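You operate a simulated robot arm through the tools that you are given. There is no shell and no other tool. Be economical: measure what you need, move in short steps, check, and stop when the job is done.

You run a simulated robot arm. Do the job below in one go: nothing can be reset, and whatever is moved stays where it is left.

JOB
Clear-coat the tops of the dry row on tray 1.
Fine: leave the wet row alone; from the pot marked CLEAR; before you coat, slide the wooden bridge to the end by the wooden stand; use the white wide brush, rinse it in the clear cup by tray 1, wipe it on the folded white cloth and stand it back; lid back on; the other pots stay. The pieces stay on their pegs. Leave the table's air on.

It is judged by the outcome, as a careful person would: the job done as asked, and still so three seconds after it is handed in. It fails if anything else is knocked over, pushed out of place, dropped, spilled or broken. A push-on lid holds only when it is set on centred and level and pressed home; a screw cap is set on level and turned clockwise until tight. Flat cloth is picked up by pressing the open fingertips on it (5 to 10 N) and closing them slowly along it; thin cloth reads only 2 to 8 mm in the jaws.

ROBOT AND FRAMES
A 7-joint arm with a two-finger parallel gripper, fixed in place. Base frame: the origin is at the foot of the arm, x ahead of it, y to its left, z up; the work surface is at about z = 760. Units: mm, rad, N and s.
With the tool pointing down near the work surface it reaches from about 360 to 780 mm from the base axis. Its first joint turns from -2.496 to 2.496 rad. Payload 3 kg.
Tool frame: the origin (TCP) lies between the finger pads and is the grasp point; the fingertips stand 30 mm ahead of it; z points along the fingers, y is the line along which they close. The gripper opens to 110 mm. The fingers are 20 mm wide and 10 mm thick; the gripper's body (48 by 112 mm) begins 55 mm behind the TCP.
Orientation is told as [roll, pitch, yaw] about the base's x, y, z axes, in that order, counted from this pose: with the fingers straight down and closing along the base's y, the tool's x points along the base's -x, its y along +y and its z along -z.

CONTROLS
- The arm moves only by the tool play_rows. Its argument "commands" is a list of rows, each an object of numbers (a shift or turn left out is 0, a gripper value left out holds the last): "x", "y", "z": the shift along the tool's x, y, z in cm; "ax", "ay", "az": the turn, a rotation vector about the tool's x, y, z in rad. In form: [{"x": .., "y": .., "z": .., "ax": .., "ay": .., "az": ..}, ...]. A call has 1 to 10 rows; each row shifts and turns the commanded pose from where the row before left it, along the tool's axes as they then stand. "grip" is the gripper command, from -1 (shut) to 1 (fully open), values between in proportion, set as the call begins (left out, the last holds). Rows are played at 5 a second. More than 50 mm and 0.15 rad between two rows, or a gripper value outside its range, and nothing of the call is played. A pose out of reach is approached as far as the arm can. The call stops where the force on the tool passes 40 N (or 10 N more than at its start, if that is more) or the arm is blocked; 0.2 s more then pass. The fingers move at their own pace (about 153 mm/s each) and stop on an object; they squeeze with about 21 N. The grip force told is the motor's: it shows also when the fingers shut on nothing. Time passes only in rows, and 0.2 s behind the last, so rows that do not move let the fingers close. The reply holds the time, the measured pose of the TCP, the force on the tool along the base axes, the opening and the grip force, in the units named above and with some noise, with the torque about the TCP (base axes, N m) and any sound that the robot's microphone picked up.
- Cameras (640 x 400 px; columns grow to the right, rows downward): "scene" is fixed at [51, -497.6, 1616.3]; the picture's right is [0.80, -0.60, 0.00], its down [-0.45, -0.60, -0.67] and it looks along [0.40, 0.53, -0.75] (base axes); focal length 360 px, centre (320, 200). "wrist" rides on the gripper at [72, 17, -103] in the tool frame; the picture's right is [-0.23, 0.97, 0.00], its down [-0.76, -0.18, -0.62] and it looks along [-0.61, -0.14, 0.78] (tool axes); focal length 222 px, centre (320, 200). There is no depth. A picture from a camera that has moved, and an enlarged one, comes with that camera's place and axes in the base frame and with its lens.
- camera(camera): a new picture of that camera. No time passes.
- slide_trunk(by): slides the trunk up (or, below 0, down) by that many mm; the arm rides with it, the base frame stays. It gives what a move gives, with no picture.
- inspect(camera, box): a new picture of the part [left, top, right, bottom] of that camera's present view, enlarged. No time passes.
- finish_job(): hands the job in; it is judged then, once.

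Go step by step. Nothing tells you positions but the pictures and the camera data: compare them with the known pose of the tool, close in by small moves and look again before you grip or let go. The budget is 120 turns and 68 pictures, counting those below and the enlarged ones. Unless the task says otherwise, let go and move clear before handing in, and close with one line.

The tools are called as a command line: name --argument value ..., lists and objects as JSON in quotes. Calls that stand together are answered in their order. play_rows: Moves the arm, as the interface text tells. Its arguments: {"type":"object","properties":{"commands":{"type":"array","items":{"type":"object","properties":{"x":{"type":"number"},"y":{"type":"number"},"z":{"type":"number"},"ax":{"type":"number"},"ay":{"type":"number"},"az":{"type":"number"}}}},"grip":{"type":"number"}},"required":["commands"]} The other tools are called the same way: slide_trunk (by) slides the trunk up or down; camera (camera) takes a picture; inspect (camera, box) takes an enlarged picture of a part of a camera's view; finish_job () hands the job in.

At the start:

```text
time_s: 0.0
tool_pos: [495.5, 196.3, 1162.7]
ee_rot: [0.0, 0.0, 0.001]
ft_force: [0.3, -0.5, -0.8]
wrist_torque: [0.02, 0.01, 0.01]
width: 109.9
grip_force: 0.1
trunk travel left (down, up): [-400.0, 90.0]
```

scene: 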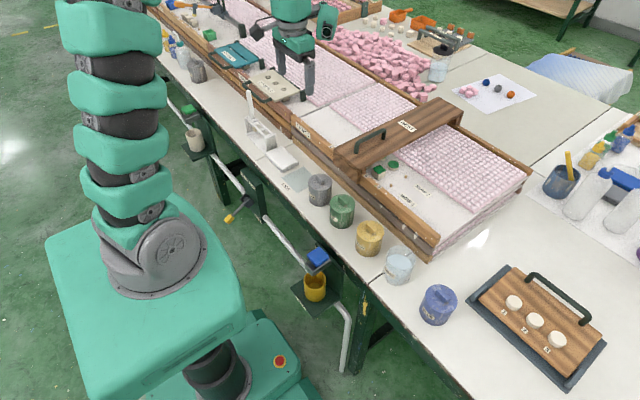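
wrist: 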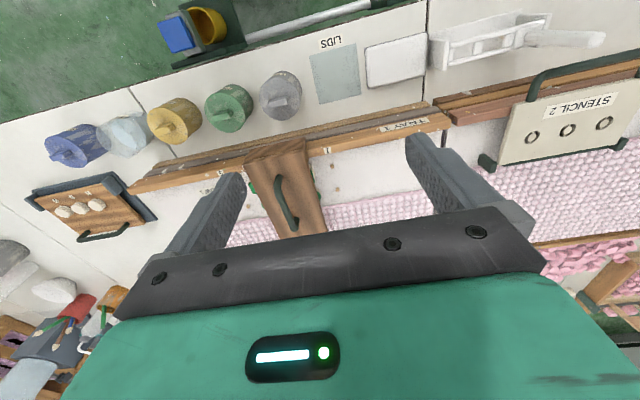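

I see a long table with trays, a wooden bridge over tray 1, a line of pots on the near edge, a white brush in a stand, and a white folded cloth. I'll zoom in for details before moving.

inspect --camera "scene" --box '[300, 90, 540, 260]'

inspect --camera "scene" --box '[220, 80, 460, 250]'

inspect --camera "scene" --box '[280, 160, 480, 330]'

```text
2.35 times, centred on (420, 175) of scene
camera zoom: at [51.0, -497.6, 1616.3], right [0.8, -0.6, 0.0], down [-0.45, -0.6, -0.67], along [0.4, 0.53, -0.75], focal length 847 px, centre (85, 259)
```

zoom: 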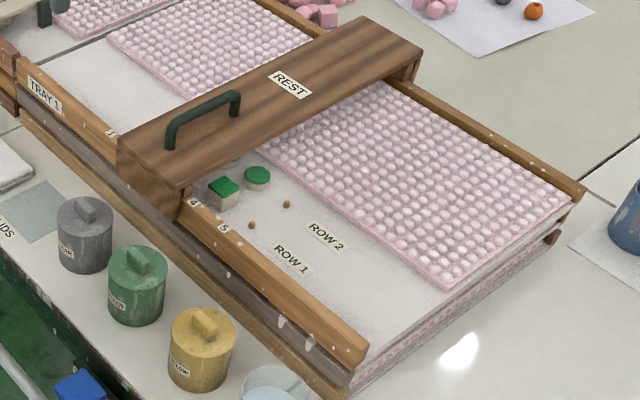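

```text
2.35 times, centred on (340, 165) of scene
camera zoom: at [51.0, -497.6, 1616.3], right [0.8, -0.6, 0.0], down [-0.45, -0.6, -0.67], along [0.4, 0.53, -0.75], focal length 847 px, centre (273, 282)
```

zoom: 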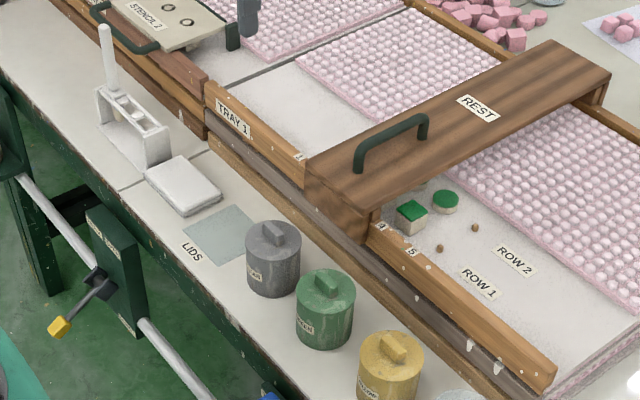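

```text
2.35 times, centred on (380, 245) of scene
camera zoom: at [51.0, -497.6, 1616.3], right [0.8, -0.6, 0.0], down [-0.45, -0.6, -0.67], along [0.4, 0.53, -0.75], focal length 847 px, centre (179, 94)
```

zoom: 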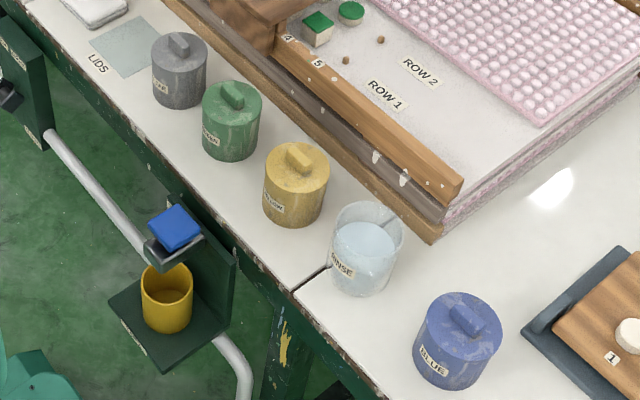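

The bridge covers the rows, the gray pot is probably CLEAR. I'll zoom in on labels, the brush stand and the candidates for the "wooden stand".

inspect --camera "scene" --box '[300, 160, 380, 230]'

inspect --camera "scene" --box '[425, 230, 625, 390]'

inspect --camera "scene" --box '[150, 0, 330, 180]'

inspect --camera "wrist" --box '[120, 40, 360, 240]'

```text
5.71 times, centred on (340, 195) of scene
camera zoom: at [51.0, -497.6, 1616.3], right [0.8, -0.6, 0.0], down [-0.45, -0.6, -0.67], along [0.4, 0.53, -0.75], focal length 2057 px, centre (206, 229)
```

zoom: 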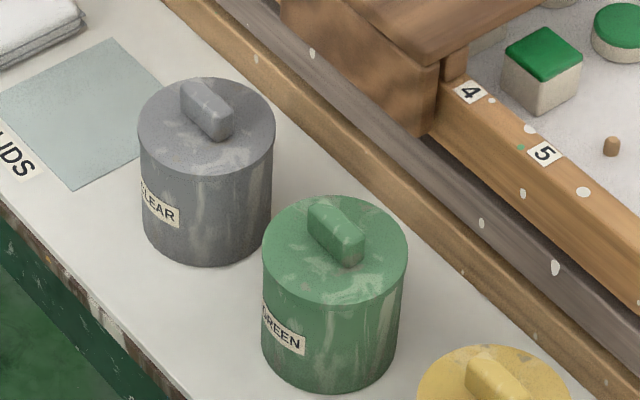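

```text
2.50 times, centred on (525, 310) of scene
camera zoom: at [51.0, -497.6, 1616.3], right [0.8, -0.6, 0.0], down [-0.45, -0.6, -0.67], along [0.4, 0.53, -0.75], focal length 900 px, centre (-192, -75)
```

zoom: 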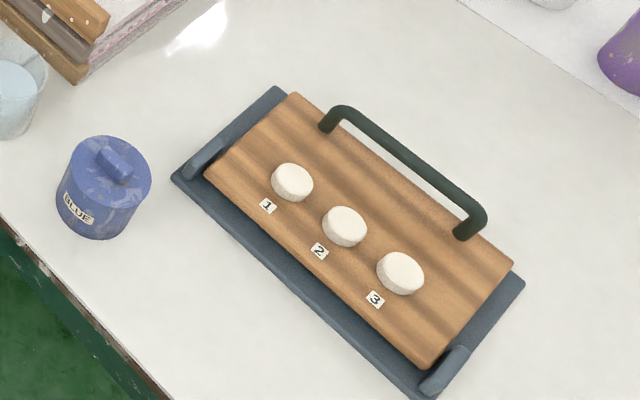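

```text
2.22 times, centred on (240, 90) of scene
camera zoom: at [51.0, -497.6, 1616.3], right [0.8, -0.6, 0.0], down [-0.45, -0.6, -0.67], along [0.4, 0.53, -0.75], focal length 800 px, centre (498, 444)
```

zoom: 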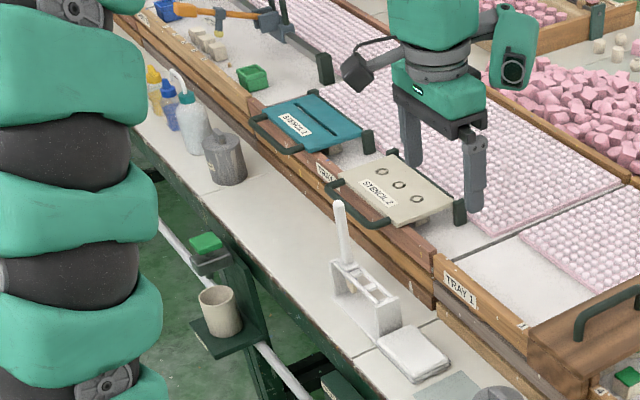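

```text
2.00 times, centred on (240, 140) of wrist
camera zoom: at [423.9, 214.3, 1267.2], right [0.23, 0.97, 0.0], down [0.76, -0.18, 0.62], along [0.61, -0.14, -0.78], focal length 444 px, centre (480, 320)
```

zoom: 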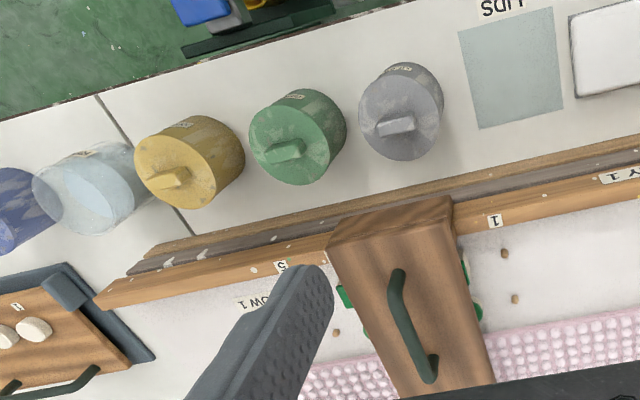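

The CLEAR pot is gray, at about (515,118), and the wooden stand is the board with three caps past the tray's −y end, so the bridge should go toward −y. I'll move the wrist camera above the bridge to measure its handle.

play_rows --commands '[{"x": -2, "y": -3.5, "z": 3}, {"x": -2, "y": -3.5, "z": 3}, {"x": -2, "y": -3.3, "z": 3}]'

camera --camera "wrist"

```text
refused: row 1 steps farther than a row can; nothing moved
```

```text
58 pictures are left
camera wrist: at [423.9, 214.3, 1267.2], right [0.23, 0.97, 0.0], down [0.76, -0.18, 0.62], along [0.61, -0.14, -0.78], focal length 222 px, centre (320, 200)
```

wrist: 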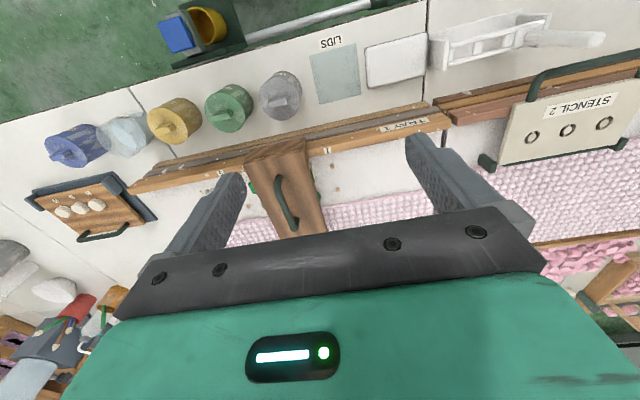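

Each row is limited to 50 mm in total, so I'll use shorter steps.

play_rows --commands '[{"x": -2, "y": -3.3, "z": 2.5}, {"x": -2, "y": -3.3, "z": 2.5}, {"x": -2, "y": -3.3, "z": 2.5}, {"z": 2.5}]'

camera --camera "wrist"

```text
time_s: 1.0
tool_pos: [556.3, 96.6, 1062.7]
ee_rot: [0.001, -0.001, 0.003]
ft_force: [0.4, 1.4, 0.1]
wrist_torque: [0.0, 0.01, -0.02]
width: 110.1
grip_force: 0.1
trunk travel left (down, up): [-400.0, 90.0]
```

```text
57 pictures are left
camera wrist: at [484.3, 114.6, 1166.1], right [0.23, 0.97, 0.0], down [0.76, -0.18, 0.62], along [0.61, -0.14, -0.78], focal length 222 px, centre (320, 200)
```

wrist: 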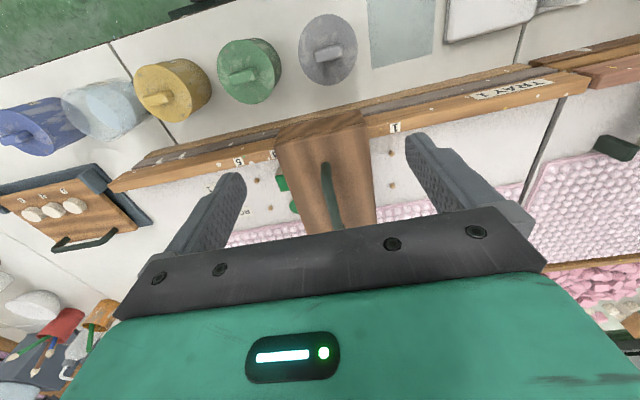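

The handle runs along x at about x 622–735, y 90, with its top near z 930. The rail's −y end is at about y −253. I'll move above the handle and check in the scene view.

play_rows --commands '[{"x": -4, "y": -0.2, "z": 1.5}, {"x": -4, "y": -0.2, "z": 1.5}, {"x": -4, "y": -0.2, "z": 1.5}, {}]' --grip 0

inspect --camera "scene" --box '[310, 60, 510, 220]'

camera --camera "wrist"

```text
time_s: 2.0
tool_pos: [675.7, 91.7, 1018.9]
ee_rot: [0.0, 0.001, -0.001]
ft_force: [-0.4, -0.3, 0.5]
wrist_torque: [0.0, 0.01, 0.0]
width: 54.8
grip_force: 0.1
trunk travel left (down, up): [-400.0, 90.0]
```

```text
2.50 times, centred on (410, 140) of scene
camera zoom: at [51.0, -497.6, 1616.3], right [0.8, -0.6, 0.0], down [-0.45, -0.6, -0.67], along [0.4, 0.53, -0.75], focal length 900 px, centre (95, 350)
```

zoom: 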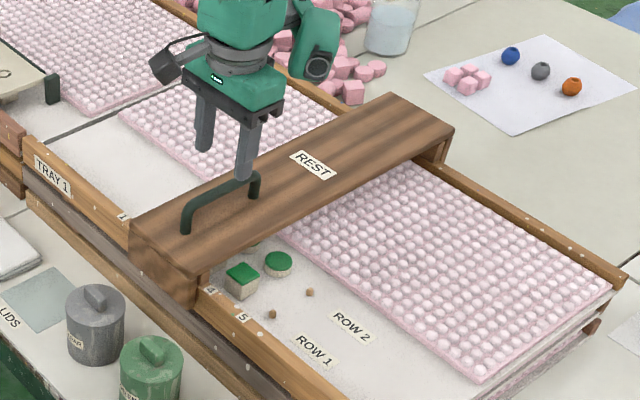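

```text
55 pictures are left
camera wrist: at [604.8, 109.0, 1122.4], right [0.23, 0.97, 0.0], down [0.76, -0.18, 0.62], along [0.61, -0.14, -0.78], focal length 222 px, centre (320, 200)
```

wrist: 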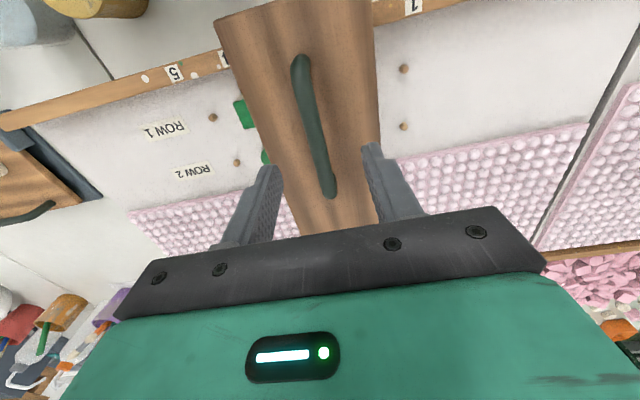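

The handle is at y≈90, center x≈685; the bridge spans y 27–152. I'll go down over the handle and close gently.

play_rows --commands '[{"x": -0.9, "y": -0.15, "z": 3}, {"z": 3}, {"z": 1}, {}]'

inspect --camera "scene" --box '[350, 90, 450, 170]'

```text
time_s: 3.0
tool_pos: [684.5, 90.2, 948.8]
ee_rot: [-0.001, 0.0, 0.001]
ft_force: [-0.6, 0.2, -0.4]
wrist_torque: [0.0, 0.0, -0.02]
width: 54.9
grip_force: 0.0
trunk travel left (down, up): [-400.0, 90.0]
```

```text
5.00 times, centred on (400, 130) of scene
camera zoom: at [51.0, -497.6, 1616.3], right [0.8, -0.6, 0.0], down [-0.45, -0.6, -0.67], along [0.4, 0.53, -0.75], focal length 1800 px, centre (-80, 550)
```

zoom: 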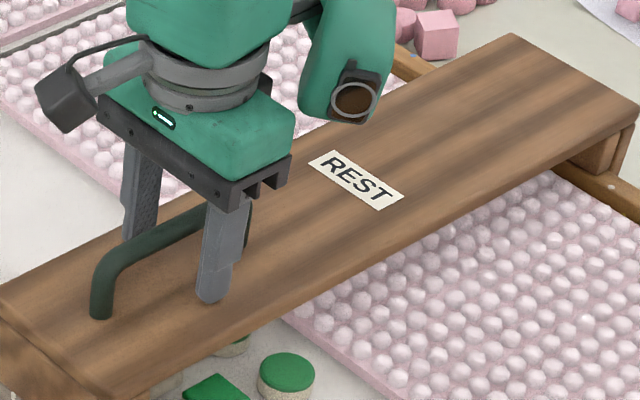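

The fingers straddle the handle, so I'll close on it.

play_rows --commands '[{}, {}, {}]' --grip -1

```text
time_s: 3.8
tool_pos: [683.5, 91.3, 947.8]
ee_rot: [0.001, 0.0, -0.001]
ft_force: [0.2, -0.4, -0.3]
wrist_torque: [-0.02, -0.04, -0.02]
width: 13.7
grip_force: 44.7
trunk travel left (down, up): [-400.0, 90.0]
```

The handle is gripped at 13.7 mm. I'll slide toward −y with a short first move to check the resistance.

play_rows --commands '[{"y": -0.5}, {"y": -1}, {"y": -1.5}]'

inspect --camera "scene" --box '[310, 60, 510, 220]'

```text
time_s: 4.6
tool_pos: [684.3, 59.9, 948.0]
ee_rot: [-0.001, 0.003, 0.002]
ft_force: [-3.6, 0.0, -6.2]
wrist_torque: [0.01, -0.82, -0.06]
width: 13.6
grip_force: 45.0
trunk travel left (down, up): [-400.0, 90.0]
```

```text
2.50 times, centred on (410, 140) of scene
camera zoom: at [51.0, -497.6, 1616.3], right [0.8, -0.6, 0.0], down [-0.45, -0.6, -0.67], along [0.4, 0.53, -0.75], focal length 900 px, centre (95, 350)
```

zoom: 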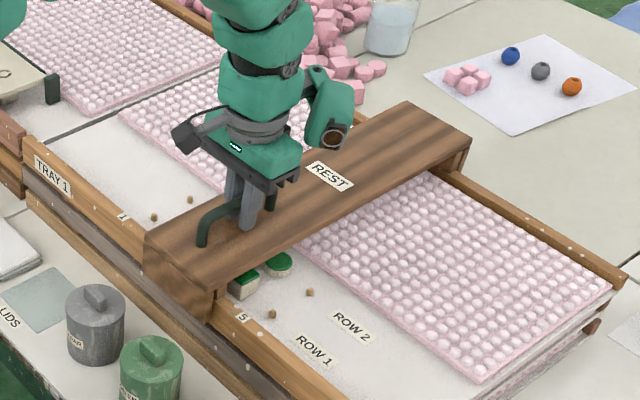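

It slides freely. I'll continue.

play_rows --commands '[{"y": -2.5}, {"y": -2.5}, {"y": -2.5}, {"y": -2.5}, {"y": -2.5}, {"y": -2.5}]'

inspect --camera "scene" --box '[330, 80, 550, 256]'

```text
time_s: 6.0
tool_pos: [684.7, -89.7, 948.7]
ee_rot: [0.0, 0.003, -0.001]
ft_force: [-10.4, -1.4, -17.0]
wrist_torque: [0.07, 0.44, -0.12]
width: 13.5
grip_force: 45.2
trunk travel left (down, up): [-400.0, 90.0]
```

```text
2.27 times, centred on (440, 168) of scene
camera zoom: at [51.0, -497.6, 1616.3], right [0.8, -0.6, 0.0], down [-0.45, -0.6, -0.67], along [0.4, 0.53, -0.75], focal length 818 px, centre (47, 273)
```

zoom: 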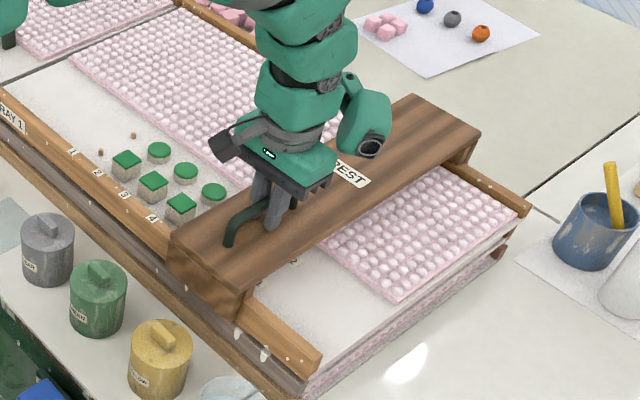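

All six pieces are uncovered, in columns 2–4. I'll ease the load a little and slide the rest of the way to the end.

play_rows --commands '[{"x": 0.05, "z": 0.05, "y": -2}, {"y": -2}, {"y": -2}, {"y": -2}]'

inspect --camera "scene" --box '[350, 100, 550, 260]'

```text
time_s: 7.0
tool_pos: [684.4, -171.2, 948.7]
ee_rot: [0.0, 0.001, 0.0]
ft_force: [-8.4, -1.5, -14.0]
wrist_torque: [0.05, -0.86, -0.09]
width: 13.3
grip_force: 45.1
trunk travel left (down, up): [-400.0, 90.0]
```

```text
2.50 times, centred on (450, 180) of scene
camera zoom: at [51.0, -497.6, 1616.3], right [0.8, -0.6, 0.0], down [-0.45, -0.6, -0.67], along [0.4, 0.53, -0.75], focal length 900 px, centre (-5, 250)
```

zoom: 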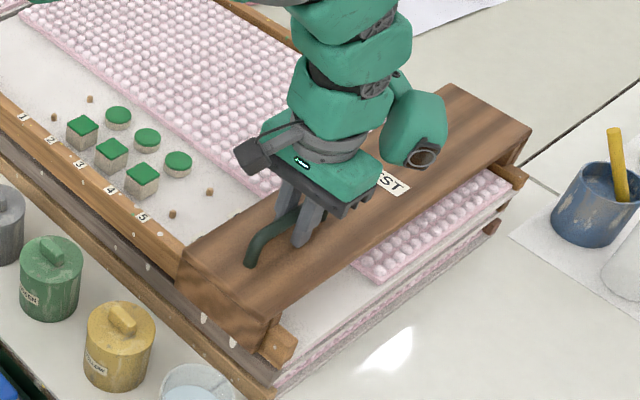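

About 20 mm of rail remains. I'll slide 12 mm more, release and rise.

play_rows --commands '[{"y": -0.6}, {"y": -0.6}, {"z": 0.05}]'

play_rows --commands '[{}, {}, {"z": -3}, {"z": -4}, {"z": -4}]' --grip 0

inspect --camera "scene" --box '[350, 100, 550, 260]'

```text
time_s: 7.8
tool_pos: [684.3, -181.9, 947.9]
ee_rot: [0.0, 0.001, 0.001]
ft_force: [-0.7, 0.3, -3.0]
wrist_torque: [-0.01, 1.01, -0.02]
width: 13.4
grip_force: 45.1
trunk travel left (down, up): [-400.0, 90.0]
```

```text
time_s: 9.0
tool_pos: [685.4, -180.0, 1058.5]
ee_rot: [0.0, -0.002, -0.001]
ft_force: [-0.6, 0.6, -0.6]
wrist_torque: [0.06, 0.01, 0.01]
width: 54.9
grip_force: 0.1
trunk travel left (down, up): [-400.0, 90.0]
```

```text
2.50 times, centred on (450, 180) of scene
camera zoom: at [51.0, -497.6, 1616.3], right [0.8, -0.6, 0.0], down [-0.45, -0.6, -0.67], along [0.4, 0.53, -0.75], focal length 900 px, centre (-5, 250)
```

zoom: 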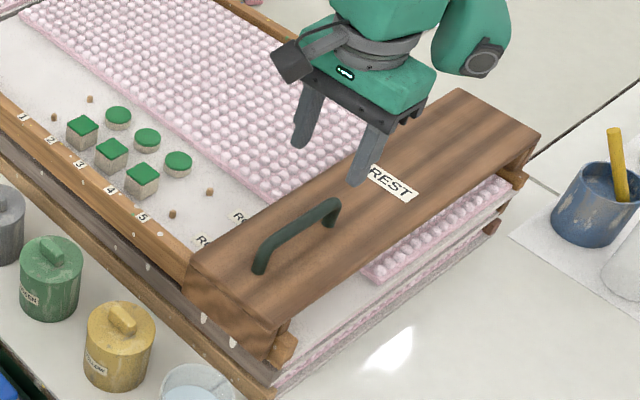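

The bridge is at the −y end and level. Next I'll look at the two rows up close to tell wet from dry.

play_rows --commands '[{"x": 1, "y": 4.5}, {"x": 1, "y": 4.5}, {"x": 1, "y": 4.5}, {"x": 1, "y": 4.5}, {"x": 1, "y": 4.5}, {"x": 1, "y": 4.5, "z": 2}]'

inspect --camera "wrist" --box '[180, 30, 460, 205]'

inspect --camera "scene" --box '[365, 140, 435, 185]'

```text
refused: row 6 steps farther than a row can; nothing moved
```

```text
2.29 times, centred on (320, 118) of wrist
camera zoom: at [614.3, -163.3, 1162.6], right [0.23, 0.97, 0.0], down [0.76, -0.18, 0.62], along [0.61, -0.14, -0.78], focal length 508 px, centre (320, 389)
```

zoom: 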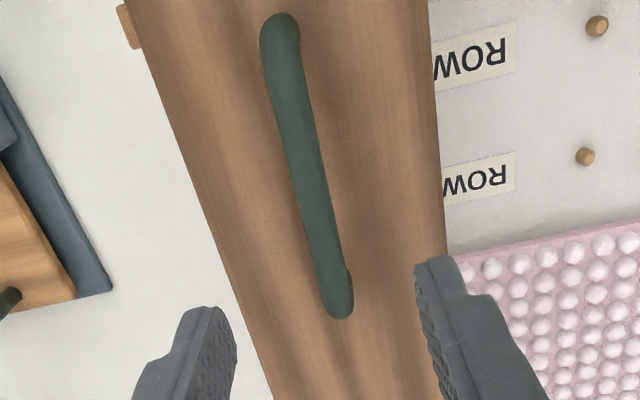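

```text
8.89 times, centred on (400, 162) of scene
camera zoom: at [51.0, -497.6, 1616.3], right [0.8, -0.6, 0.0], down [-0.45, -0.6, -0.67], along [0.4, 0.53, -0.75], focal length 3200 px, centre (-391, 533)
```

zoom: 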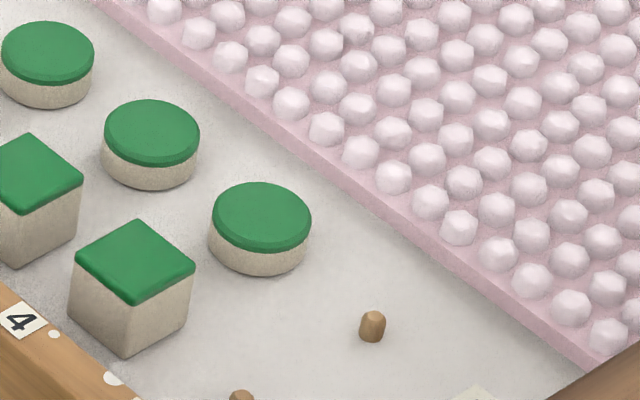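

The cubes are row 1 and the discs row 2. I need a closer look to judge wet sheen.

play_rows --commands '[{"x": 1, "y": 4.5}, {"x": 1, "y": 4.5}, {"x": 1, "y": 4.5}, {"x": 1, "y": 4.5}, {"x": 1, "y": 4.5}, {"x": 1, "y": 4, "z": 2}]'

inspect --camera "wrist" --box '[180, 30, 460, 205]'

```text
time_s: 10.4
tool_pos: [622.4, 82.9, 1037.1]
ee_rot: [0.0, 0.001, 0.0]
ft_force: [-0.9, -0.5, 0.8]
wrist_torque: [0.03, -0.04, 0.0]
width: 55.2
grip_force: 0.1
trunk travel left (down, up): [-400.0, 90.0]
```

```text
2.29 times, centred on (320, 118) of wrist
camera zoom: at [552.9, 101.2, 1141.1], right [0.23, 0.97, 0.0], down [0.76, -0.18, 0.62], along [0.61, -0.14, -0.78], focal length 508 px, centre (320, 389)
```

zoom: 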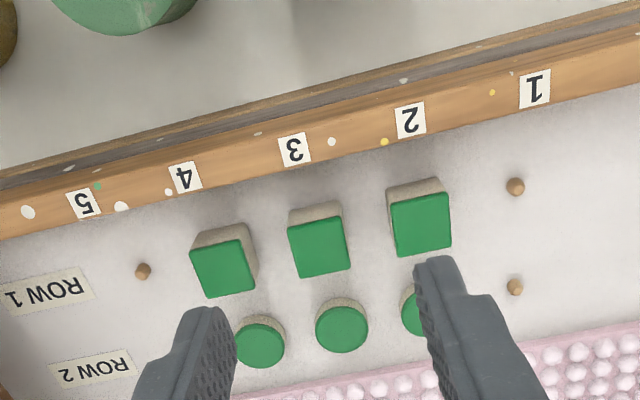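

Tops: cubes at x≈665, y≈132/76/18, z≈873; discs at x≈723, z≈863. I'll go lower with the fingers wide to compare the sheen.

play_rows --commands '[{"x": -4, "z": 2}, {"x": -4, "z": 3}, {"z": 3.5}]' --grip 1

inspect --camera "wrist" --box '[170, 0, 490, 200]'

```text
time_s: 11.2
tool_pos: [705.2, 82.9, 951.6]
ee_rot: [0.0, 0.0, 0.001]
ft_force: [-0.5, -0.3, 0.6]
wrist_torque: [0.01, 0.02, -0.02]
width: 109.9
grip_force: 0.1
trunk travel left (down, up): [-400.0, 90.0]
```

```text
2.00 times, centred on (330, 100) of wrist
camera zoom: at [633.4, 100.7, 1055.9], right [0.23, 0.97, 0.0], down [0.76, -0.18, 0.62], along [0.61, -0.14, -0.78], focal length 444 px, centre (300, 400)
```

zoom: 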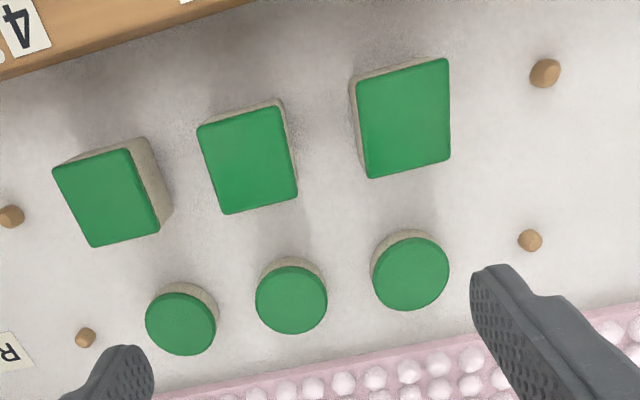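

There's no visible gloss difference from straight above. The scene's table glare tells me where a lamp reflects, so I'll put the wrist camera at the mirror angle for the pieces.

play_rows --commands '[{"x": 2, "z": -3}, {"x": 4, "y": -2, "z": -2}, {"x": 4, "y": -2, "z": -1.4}, {"x": 4, "y": -2.3}, {"x": 3.7, "y": -2.4}, {}]' --grip -1

camera --camera "wrist"

```text
time_s: 12.6
tool_pos: [527.3, -2.3, 1016.2]
ee_rot: [0.0, -0.001, 0.002]
ft_force: [0.5, 0.4, 0.6]
wrist_torque: [-0.02, 0.01, -0.02]
width: 0.0
grip_force: 20.9
trunk travel left (down, up): [-400.0, 90.0]
```

```text
45 pictures are left
camera wrist: at [455.1, 14.2, 1119.5], right [0.23, 0.97, 0.0], down [0.76, -0.18, 0.62], along [0.61, -0.14, -0.78], focal length 222 px, centre (320, 200)
```

wrist: 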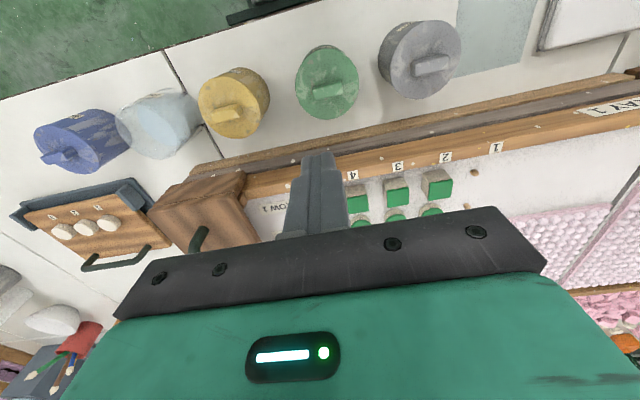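

The mirror angle isn't hit from here. I'll get a fresh scene zoom and a closer wrist crop of the pieces to compare shading.

inspect --camera "scene" --box '[374, 140, 430, 178]'

inspect --camera "wrist" --box '[340, 160, 470, 230]'

```text
10.53 times, centred on (402, 159) of scene
camera zoom: at [51.0, -497.6, 1616.3], right [0.8, -0.6, 0.0], down [-0.45, -0.6, -0.67], along [0.4, 0.53, -0.75], focal length 3789 px, centre (-543, 632)
```

zoom: 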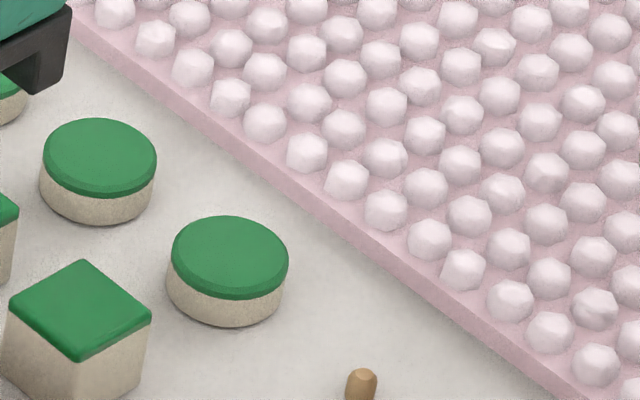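

```text
4.92 times, centred on (405, 195) of wrist
camera zoom: at [455.1, 14.2, 1119.5], right [0.23, 0.97, 0.0], down [0.76, -0.18, 0.62], along [0.61, -0.14, -0.78], focal length 1094 px, centre (-98, 225)
```

zoom: 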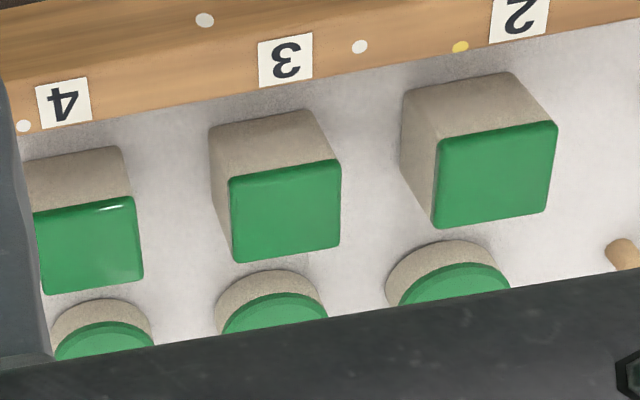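

Cube 4 shows a sharp highlight and a soft reflection, so row 1 looks wet. I'll check disc 4 from the same relative angle.

play_rows --commands '[{"x": -3, "z": 0.5}, {"x": -2.8, "z": 0.5}, {}]'

inspect --camera "wrist" --box '[340, 130, 470, 220]'

```text
time_s: 13.4
tool_pos: [585.4, -3.0, 1004.8]
ee_rot: [0.001, 0.002, 0.003]
ft_force: [0.1, -0.3, 0.8]
wrist_torque: [0.0, 0.02, -0.01]
width: 0.0
grip_force: 20.9
trunk travel left (down, up): [-400.0, 90.0]
```

```text
4.44 times, centred on (405, 175) of wrist
camera zoom: at [514.0, 14.8, 1109.8], right [0.23, 0.97, 0.0], down [0.76, -0.18, 0.62], along [0.61, -0.14, -0.78], focal length 987 px, centre (-58, 311)
```

zoom: 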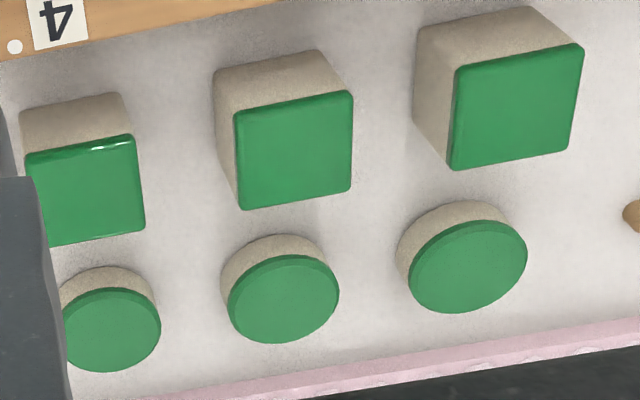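

The cube again shows a glossy glint where the disc is matte. One more view puts a disc right at the glare angle to be certain.

play_rows --commands '[{"x": 2.3, "y": -2.0}, {}]'

inspect --camera "wrist" --box '[340, 130, 470, 220]'

```text
time_s: 14.0
tool_pos: [561.4, -22.4, 1006.0]
ee_rot: [-0.001, 0.002, -0.001]
ft_force: [-0.1, 0.1, 0.2]
wrist_torque: [0.0, 0.01, 0.0]
width: 0.0
grip_force: 21.2
trunk travel left (down, up): [-400.0, 90.0]
```

```text
4.44 times, centred on (405, 175) of wrist
camera zoom: at [490.1, -5.6, 1109.3], right [0.23, 0.97, 0.0], down [0.76, -0.18, 0.62], along [0.61, -0.14, -0.78], focal length 987 px, centre (-58, 311)
```

zoom: 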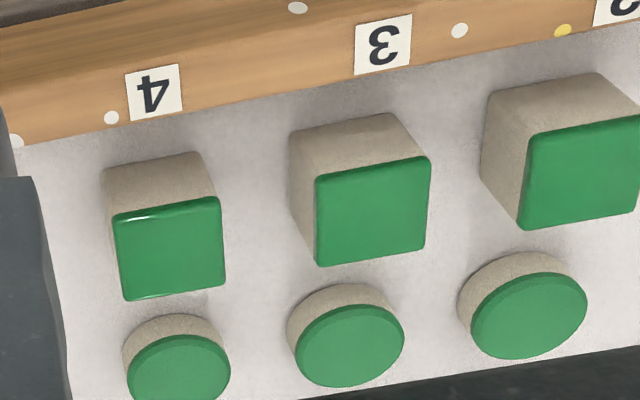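

Row 2 (discs) is matte, so it is the dry row, and row 1 (glossy cubes) stays untouched. Now I'll look at the brush stand, cloth and lid mat.

play_rows --commands '[{"x": 1, "y": 4.5, "z": -1}, {"x": 1, "y": 4.5, "z": -1}, {"x": 1, "y": 4.5}, {"x": 1, "y": 4.5}, {"x": 1, "y": 4.5}, {"x": 1, "y": 4.5}, {"x": 1, "y": 4.5}, {"x": 1, "y": 4.5}, {"y": 4}]' --grip 1

camera --camera "wrist"

inspect --camera "scene" --box '[235, 80, 315, 195]'

```text
time_s: 16.0
tool_pos: [480.2, 377.0, 1026.1]
ee_rot: [0.0, 0.0, 0.001]
ft_force: [0.1, -0.8, 0.8]
wrist_torque: [0.02, 0.01, 0.03]
width: 110.1
grip_force: 0.0
trunk travel left (down, up): [-400.0, 90.0]
```

```text
40 pictures are left
camera wrist: at [408.8, 393.5, 1130.1], right [0.23, 0.97, 0.0], down [0.76, -0.18, 0.62], along [0.61, -0.14, -0.78], focal length 222 px, centre (320, 200)
```

wrist: 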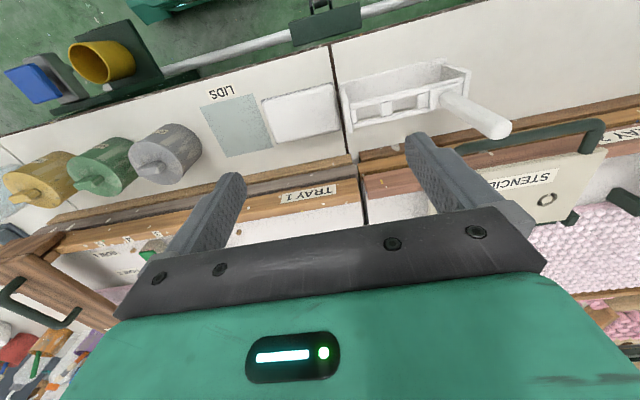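

```text
3.48 times, centred on (275, 138) of scene
camera zoom: at [51.0, -497.6, 1616.3], right [0.8, -0.6, 0.0], down [-0.45, -0.6, -0.67], along [0.4, 0.53, -0.75], focal length 1252 px, centre (476, 417)
```

zoom: 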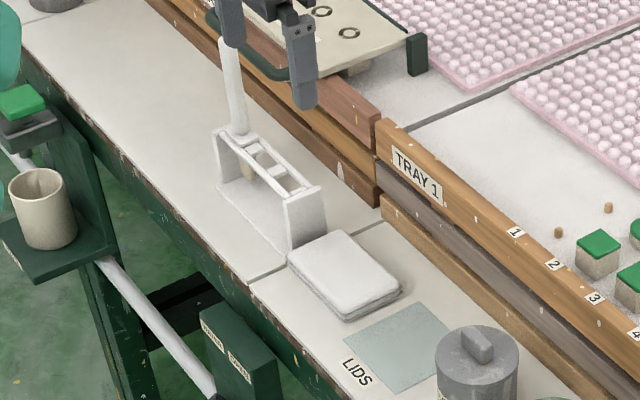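

The brush stands upright in the +y slot of its rack, handle at about (518,532), top z≈930. First the CLEAR lid: its knob runs along y, so I'll move over it and turn the gripper a quarter turn.

play_rows --commands '[{"y": -4.5, "x": -0.6}, {"y": -4.5, "x": -0.6}, {"y": -4.5, "x": -0.6}, {"y": -4.5, "x": -0.6}, {"y": -4.5, "x": -0.6}, {"y": -3.4, "x": -0.7, "z": 1}]' --grip 0

play_rows --commands '[{"az": 0.149}, {"az": 0.149}, {"az": 0.149}, {"az": 0.149}, {"az": 0.149}, {"az": 0.149}, {"az": 0.149}, {"az": 0.149}, {"az": 0.149}, {"az": 0.149}]'

play_rows --commands '[{"az": 0.081}, {"z": 3}, {"z": 2}, {}]'

camera --camera "wrist"

```text
time_s: 17.4
tool_pos: [516.9, 117.5, 1016.0]
ee_rot: [-0.003, 0.001, 0.002]
ft_force: [0.3, -0.5, -0.2]
wrist_torque: [-0.05, 0.0, -0.02]
width: 55.0
grip_force: 0.1
trunk travel left (down, up): [-400.0, 90.0]
```

```text
time_s: 19.6
tool_pos: [518.1, 117.0, 1017.0]
ee_rot: [0.001, -0.001, -1.491]
ft_force: [0.0, 0.0, 1.0]
wrist_torque: [0.0, 0.0, 0.01]
width: 54.9
grip_force: 0.0
trunk travel left (down, up): [-400.0, 90.0]
```

```text
time_s: 20.6
tool_pos: [518.9, 118.2, 967.1]
ee_rot: [0.0, -0.001, -1.57]
ft_force: [0.1, -0.3, -1.0]
wrist_torque: [0.04, 0.02, 0.0]
width: 55.2
grip_force: 0.1
trunk travel left (down, up): [-400.0, 90.0]
```

```text
38 pictures are left
camera wrist: at [537.1, 190.9, 1070.4], right [0.97, -0.23, 0.0], down [-0.18, -0.76, 0.62], along [-0.14, -0.61, -0.78], focal length 222 px, centre (320, 200)
```

wrist: 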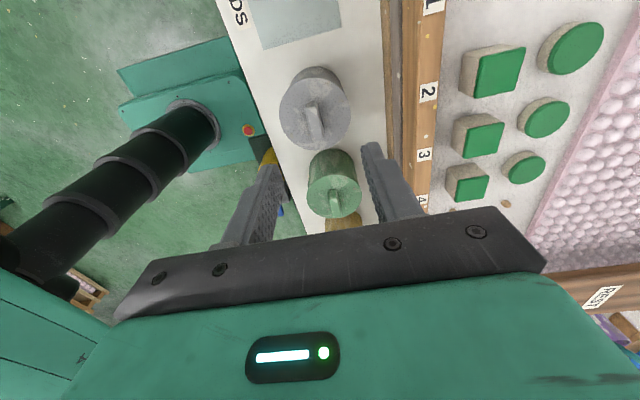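

The knob is centred at about (516,116), aligned with y. I'll center and descend close to it, then check.

play_rows --commands '[{"y": -0.28, "x": -0.15, "z": 3}, {"z": 3}, {"z": 3}, {}]' --grip -0.3

inspect --camera "scene" --box '[290, 140, 370, 220]'

inspect --camera "wrist" --box '[200, 60, 440, 210]'

```text
time_s: 21.6
tool_pos: [516.7, 116.0, 875.8]
ee_rot: [0.0, 0.001, -1.57]
ft_force: [0.3, -0.4, 0.3]
wrist_torque: [-0.02, 0.0, 0.02]
width: 38.6
grip_force: 0.0
trunk travel left (down, up): [-400.0, 90.0]
```

```text
5.00 times, centred on (330, 180) of scene
camera zoom: at [51.0, -497.6, 1616.3], right [0.8, -0.6, 0.0], down [-0.45, -0.6, -0.67], along [0.4, 0.53, -0.75], focal length 1800 px, centre (270, 300)
```

zoom: 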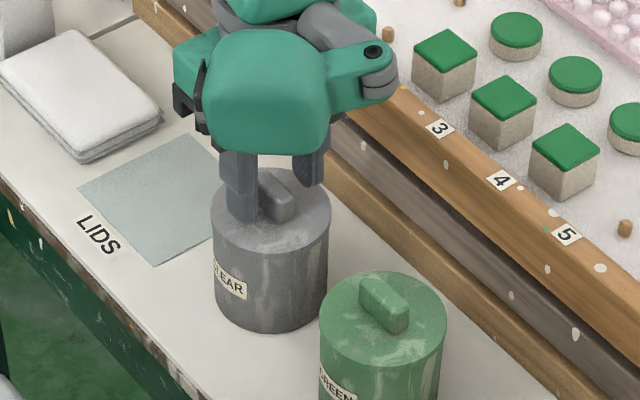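

```text
2.67 times, centred on (320, 135) of wrist
camera zoom: at [533.9, 189.2, 979.8], right [0.97, -0.23, 0.0], down [-0.18, -0.76, 0.62], along [-0.14, -0.61, -0.78], focal length 592 px, centre (320, 373)
```

zoom: 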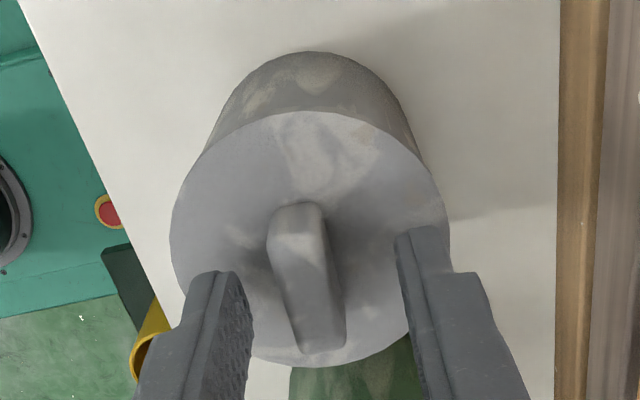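

The fingers straddle the knob, just above it. I'll descend carefully, then close.

play_rows --commands '[{"z": 0.7}, {"z": 0.7}, {"z": 0.5}, {}]'

inspect --camera "wrist" --box '[200, 60, 440, 210]'

```text
time_s: 22.2
tool_pos: [516.0, 116.3, 868.7]
ee_rot: [0.006, 0.002, -1.572]
ft_force: [-10.9, -0.9, 31.6]
wrist_torque: [-0.03, 0.73, 0.03]
width: 38.5
grip_force: 0.2
trunk travel left (down, up): [-400.0, 90.0]
stopped in row 2: the force on the tool passed its limit at 58 N (the readings are from after the stop); the commanded pose is now the measured one
```

```text
2.67 times, centred on (320, 135) of wrist
camera zoom: at [533.2, 188.7, 972.9], right [0.97, -0.23, 0.01], down [-0.18, -0.76, 0.62], along [-0.14, -0.61, -0.78], focal length 592 px, centre (320, 373)
```

zoom: 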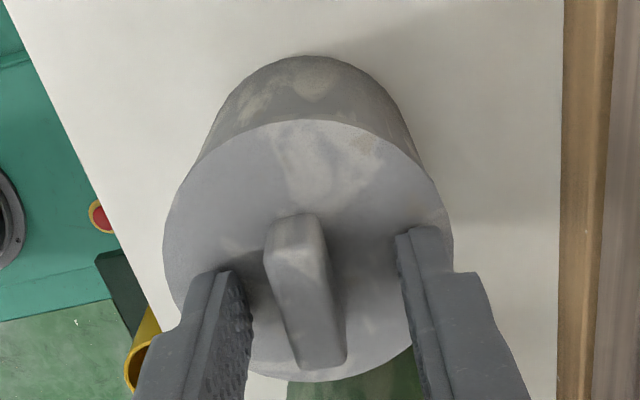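

The fingertips touched the lid top at z≈838. I'll back off 3 mm and close on the knob.

play_rows --commands '[{"z": -0.3}, {}]'

play_rows --commands '[{}, {}, {}]' --grip -1

```text
time_s: 22.8
tool_pos: [516.8, 116.4, 869.2]
ee_rot: [0.006, 0.0, -1.572]
ft_force: [-0.2, 0.5, 0.1]
wrist_torque: [0.02, -0.03, -0.05]
width: 38.5
grip_force: 0.0
trunk travel left (down, up): [-400.0, 90.0]
```

```text
time_s: 23.6
tool_pos: [517.5, 116.5, 871.4]
ee_rot: [0.006, 0.001, -1.571]
ft_force: [-0.1, 0.5, 0.4]
wrist_torque: [-0.03, 0.0, -0.01]
width: 11.9
grip_force: 20.9
trunk travel left (down, up): [-400.0, 90.0]
heard: snap
```

I'm holding the knob at 11.9 mm and heard a snap. I'll check before lifting.

inspect --camera "scene" --box '[290, 140, 370, 220]'

play_rows --commands '[{"z": -0.5}, {"z": -1}, {"z": -2}, {"z": -3}]'

inspect --camera "scene" --box '[270, 110, 390, 220]'

```text
5.00 times, centred on (330, 180) of scene
camera zoom: at [51.0, -497.6, 1616.3], right [0.8, -0.6, 0.0], down [-0.45, -0.6, -0.67], along [0.4, 0.53, -0.75], focal length 1800 px, centre (270, 300)
```

zoom: 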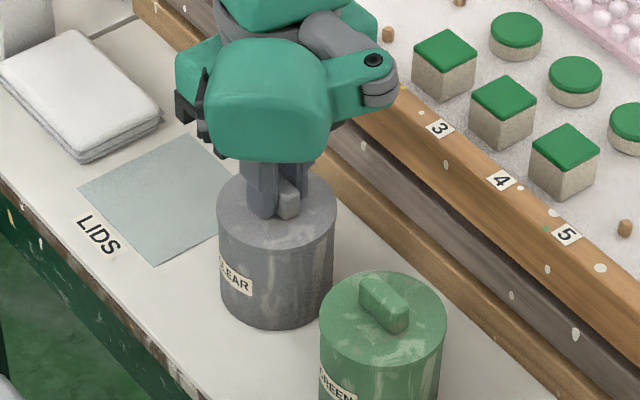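

```text
time_s: 24.6
tool_pos: [518.1, 116.0, 934.6]
ee_rot: [0.006, -0.002, -1.572]
ft_force: [0.2, -0.8, -0.3]
wrist_torque: [-0.02, 0.04, -0.04]
width: 11.8
grip_force: 20.9
trunk travel left (down, up): [-400.0, 90.0]
```

```text
3.64 times, centred on (330, 165) of scene
camera zoom: at [51.0, -497.6, 1616.3], right [0.8, -0.6, 0.0], down [-0.45, -0.6, -0.67], along [0.4, 0.53, -0.75], focal length 1309 px, centre (284, 327)
```

zoom: 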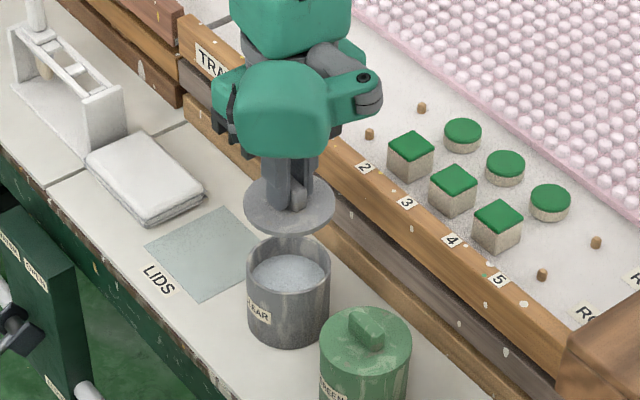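

The lid is off and level; the pot holds clear liquid. I'll carry the lid to the LIDS mat at about (508,226).

play_rows --commands '[{"x": 3.6, "y": -0.3}, {"x": 3.6, "y": -0.3}, {"x": 3.8, "y": -0.35}, {"z": 4}, {"z": 4}, {"z": 2}, {}]'

play_rows --commands '[{"z": 0.6}, {"z": 0.5}, {"z": 0.4}, {"z": 0.4}, {"z": 0.4}, {"z": 0.4}, {"z": 0.4}]'

inspect --camera "scene" --box '[240, 100, 360, 210]'

```text
time_s: 26.2
tool_pos: [508.0, 226.4, 836.0]
ee_rot: [0.005, 0.003, -1.57]
ft_force: [-0.6, 0.2, -0.4]
wrist_torque: [-0.03, -0.01, -0.04]
width: 12.0
grip_force: 21.1
trunk travel left (down, up): [-400.0, 90.0]
```

```text
time_s: 27.8
tool_pos: [508.9, 226.2, 804.7]
ee_rot: [0.005, 0.001, -1.57]
ft_force: [0.3, 0.6, -0.9]
wrist_torque: [-0.03, -0.02, 0.03]
width: 12.0
grip_force: 21.2
trunk travel left (down, up): [-400.0, 90.0]
```

```text
3.64 times, centred on (300, 155) of scene
camera zoom: at [51.0, -497.6, 1616.3], right [0.8, -0.6, 0.0], down [-0.45, -0.6, -0.67], along [0.4, 0.53, -0.75], focal length 1309 px, centre (393, 364)
```

zoom: 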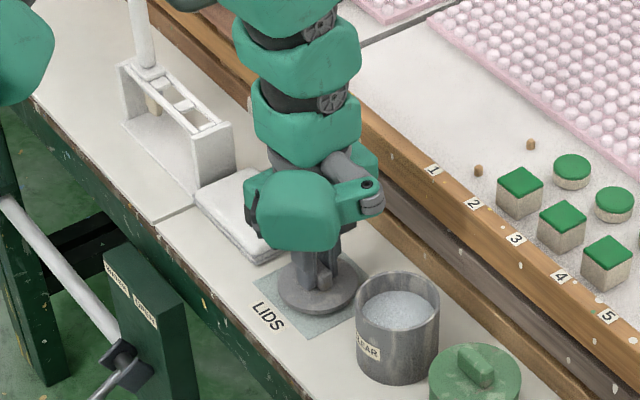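

The lid is above the mat, near center. I'll lower until contact.

play_rows --commands '[{"z": 0.3}, {"z": 0.3}, {"z": 0.2}, {"z": 0.2}, {"z": 0.2}]'

```text
time_s: 28.5
tool_pos: [510.9, 226.5, 801.9]
ee_rot: [0.014, 0.004, -1.569]
ft_force: [-3.0, -2.1, 22.0]
wrist_torque: [-0.15, 0.3, 0.01]
width: 11.7
grip_force: 20.9
trunk travel left (down, up): [-400.0, 90.0]
stopped in row 3: the force on the tool passed its limit at 46 N (the readings are from after the stop); the commanded pose is now the measured one
```

The lid is on the mat (contact at TCP z≈802). I'll release and rise.

play_rows --commands '[{"z": -0.05}, {}, {}]' --grip -0.4

play_rows --commands '[{"z": -1}, {"z": -3}, {"z": -4}, {"z": -4}, {"z": -4}, {"z": -3}]'

camera --camera "wrist"

```text
time_s: 29.3
tool_pos: [509.9, 227.6, 801.6]
ee_rot: [0.013, 0.004, -1.571]
ft_force: [11.4, 3.5, 28.4]
wrist_torque: [0.11, -0.01, -0.04]
width: 30.7
grip_force: 0.0
trunk travel left (down, up): [-400.0, 90.0]
```

```text
time_s: 30.7
tool_pos: [507.0, 226.9, 990.7]
ee_rot: [0.01, 0.001, -1.57]
ft_force: [-0.5, 0.0, 0.3]
wrist_torque: [-0.06, 0.02, -0.01]
width: 33.0
grip_force: 0.1
trunk travel left (down, up): [-400.0, 90.0]
```

```text
31 pictures are left
camera wrist: at [524.7, 298.9, 1095.1], right [0.97, -0.23, 0.01], down [-0.18, -0.76, 0.62], along [-0.13, -0.6, -0.79], focal length 222 px, centre (320, 200)
```

wrist: 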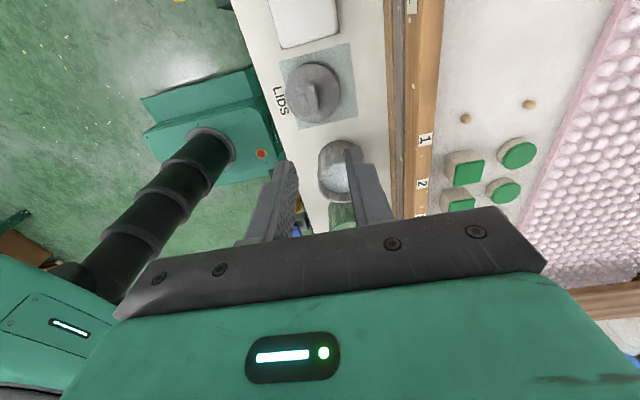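

The lid rests on the mat and the pot is open. Next I'll look at the brush in its rack from close by.

play_rows --commands '[{"ay": -0.01, "z": -2.5}, {"x": 4.5}, {"x": 4.5}, {"x": 4.5}, {"x": 4.5}, {"x": 4.5}, {"x": 4.0, "y": 1}, {}]' --grip 1

camera --camera "wrist"

```text
time_s: 32.5
tool_pos: [518.9, 492.0, 1014.7]
ee_rot: [0.008, -0.009, -1.572]
ft_force: [1.5, 0.2, -0.9]
wrist_torque: [-0.03, 0.04, 0.0]
width: 110.1
grip_force: 0.1
trunk travel left (down, up): [-400.0, 90.0]
```

```text
30 pictures are left
camera wrist: at [535.4, 565.8, 1116.4], right [0.97, -0.23, 0.01], down [-0.18, -0.76, 0.63], along [-0.13, -0.61, -0.78], focal length 222 px, centre (320, 200)
```

wrist: 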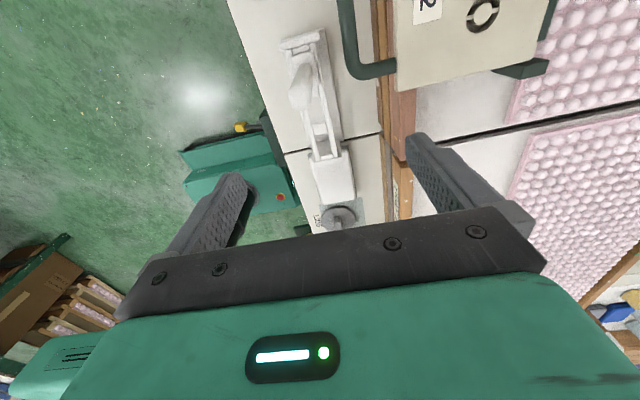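

I'll undo that small tilt and zoom in on the brush.

play_rows --commands '[{"ax": 0.008, "ay": 0.009}, {}]'

inspect --camera "wrist" --box '[240, 20, 400, 140]'

```text
time_s: 33.1
tool_pos: [517.4, 492.9, 1013.4]
ee_rot: [0.001, 0.001, -1.571]
ft_force: [0.7, 0.0, 0.1]
wrist_torque: [-0.03, 0.01, 0.02]
width: 110.2
grip_force: 0.1
trunk travel left (down, up): [-400.0, 90.0]
```

```text
3.33 times, centred on (320, 80) of wrist
camera zoom: at [536.0, 564.3, 1117.2], right [0.97, -0.23, 0.0], down [-0.18, -0.76, 0.62], along [-0.14, -0.61, -0.78], focal length 740 px, centre (320, 600)
```

zoom: 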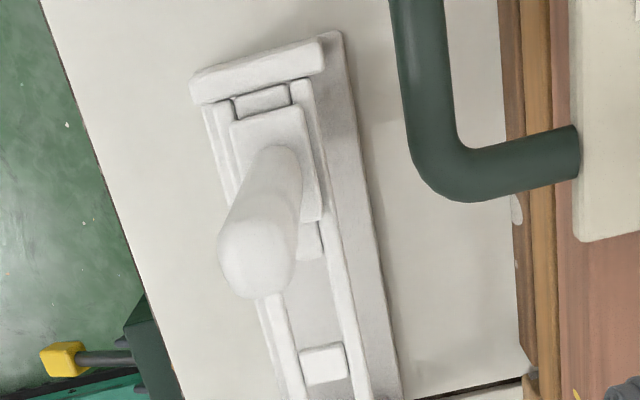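

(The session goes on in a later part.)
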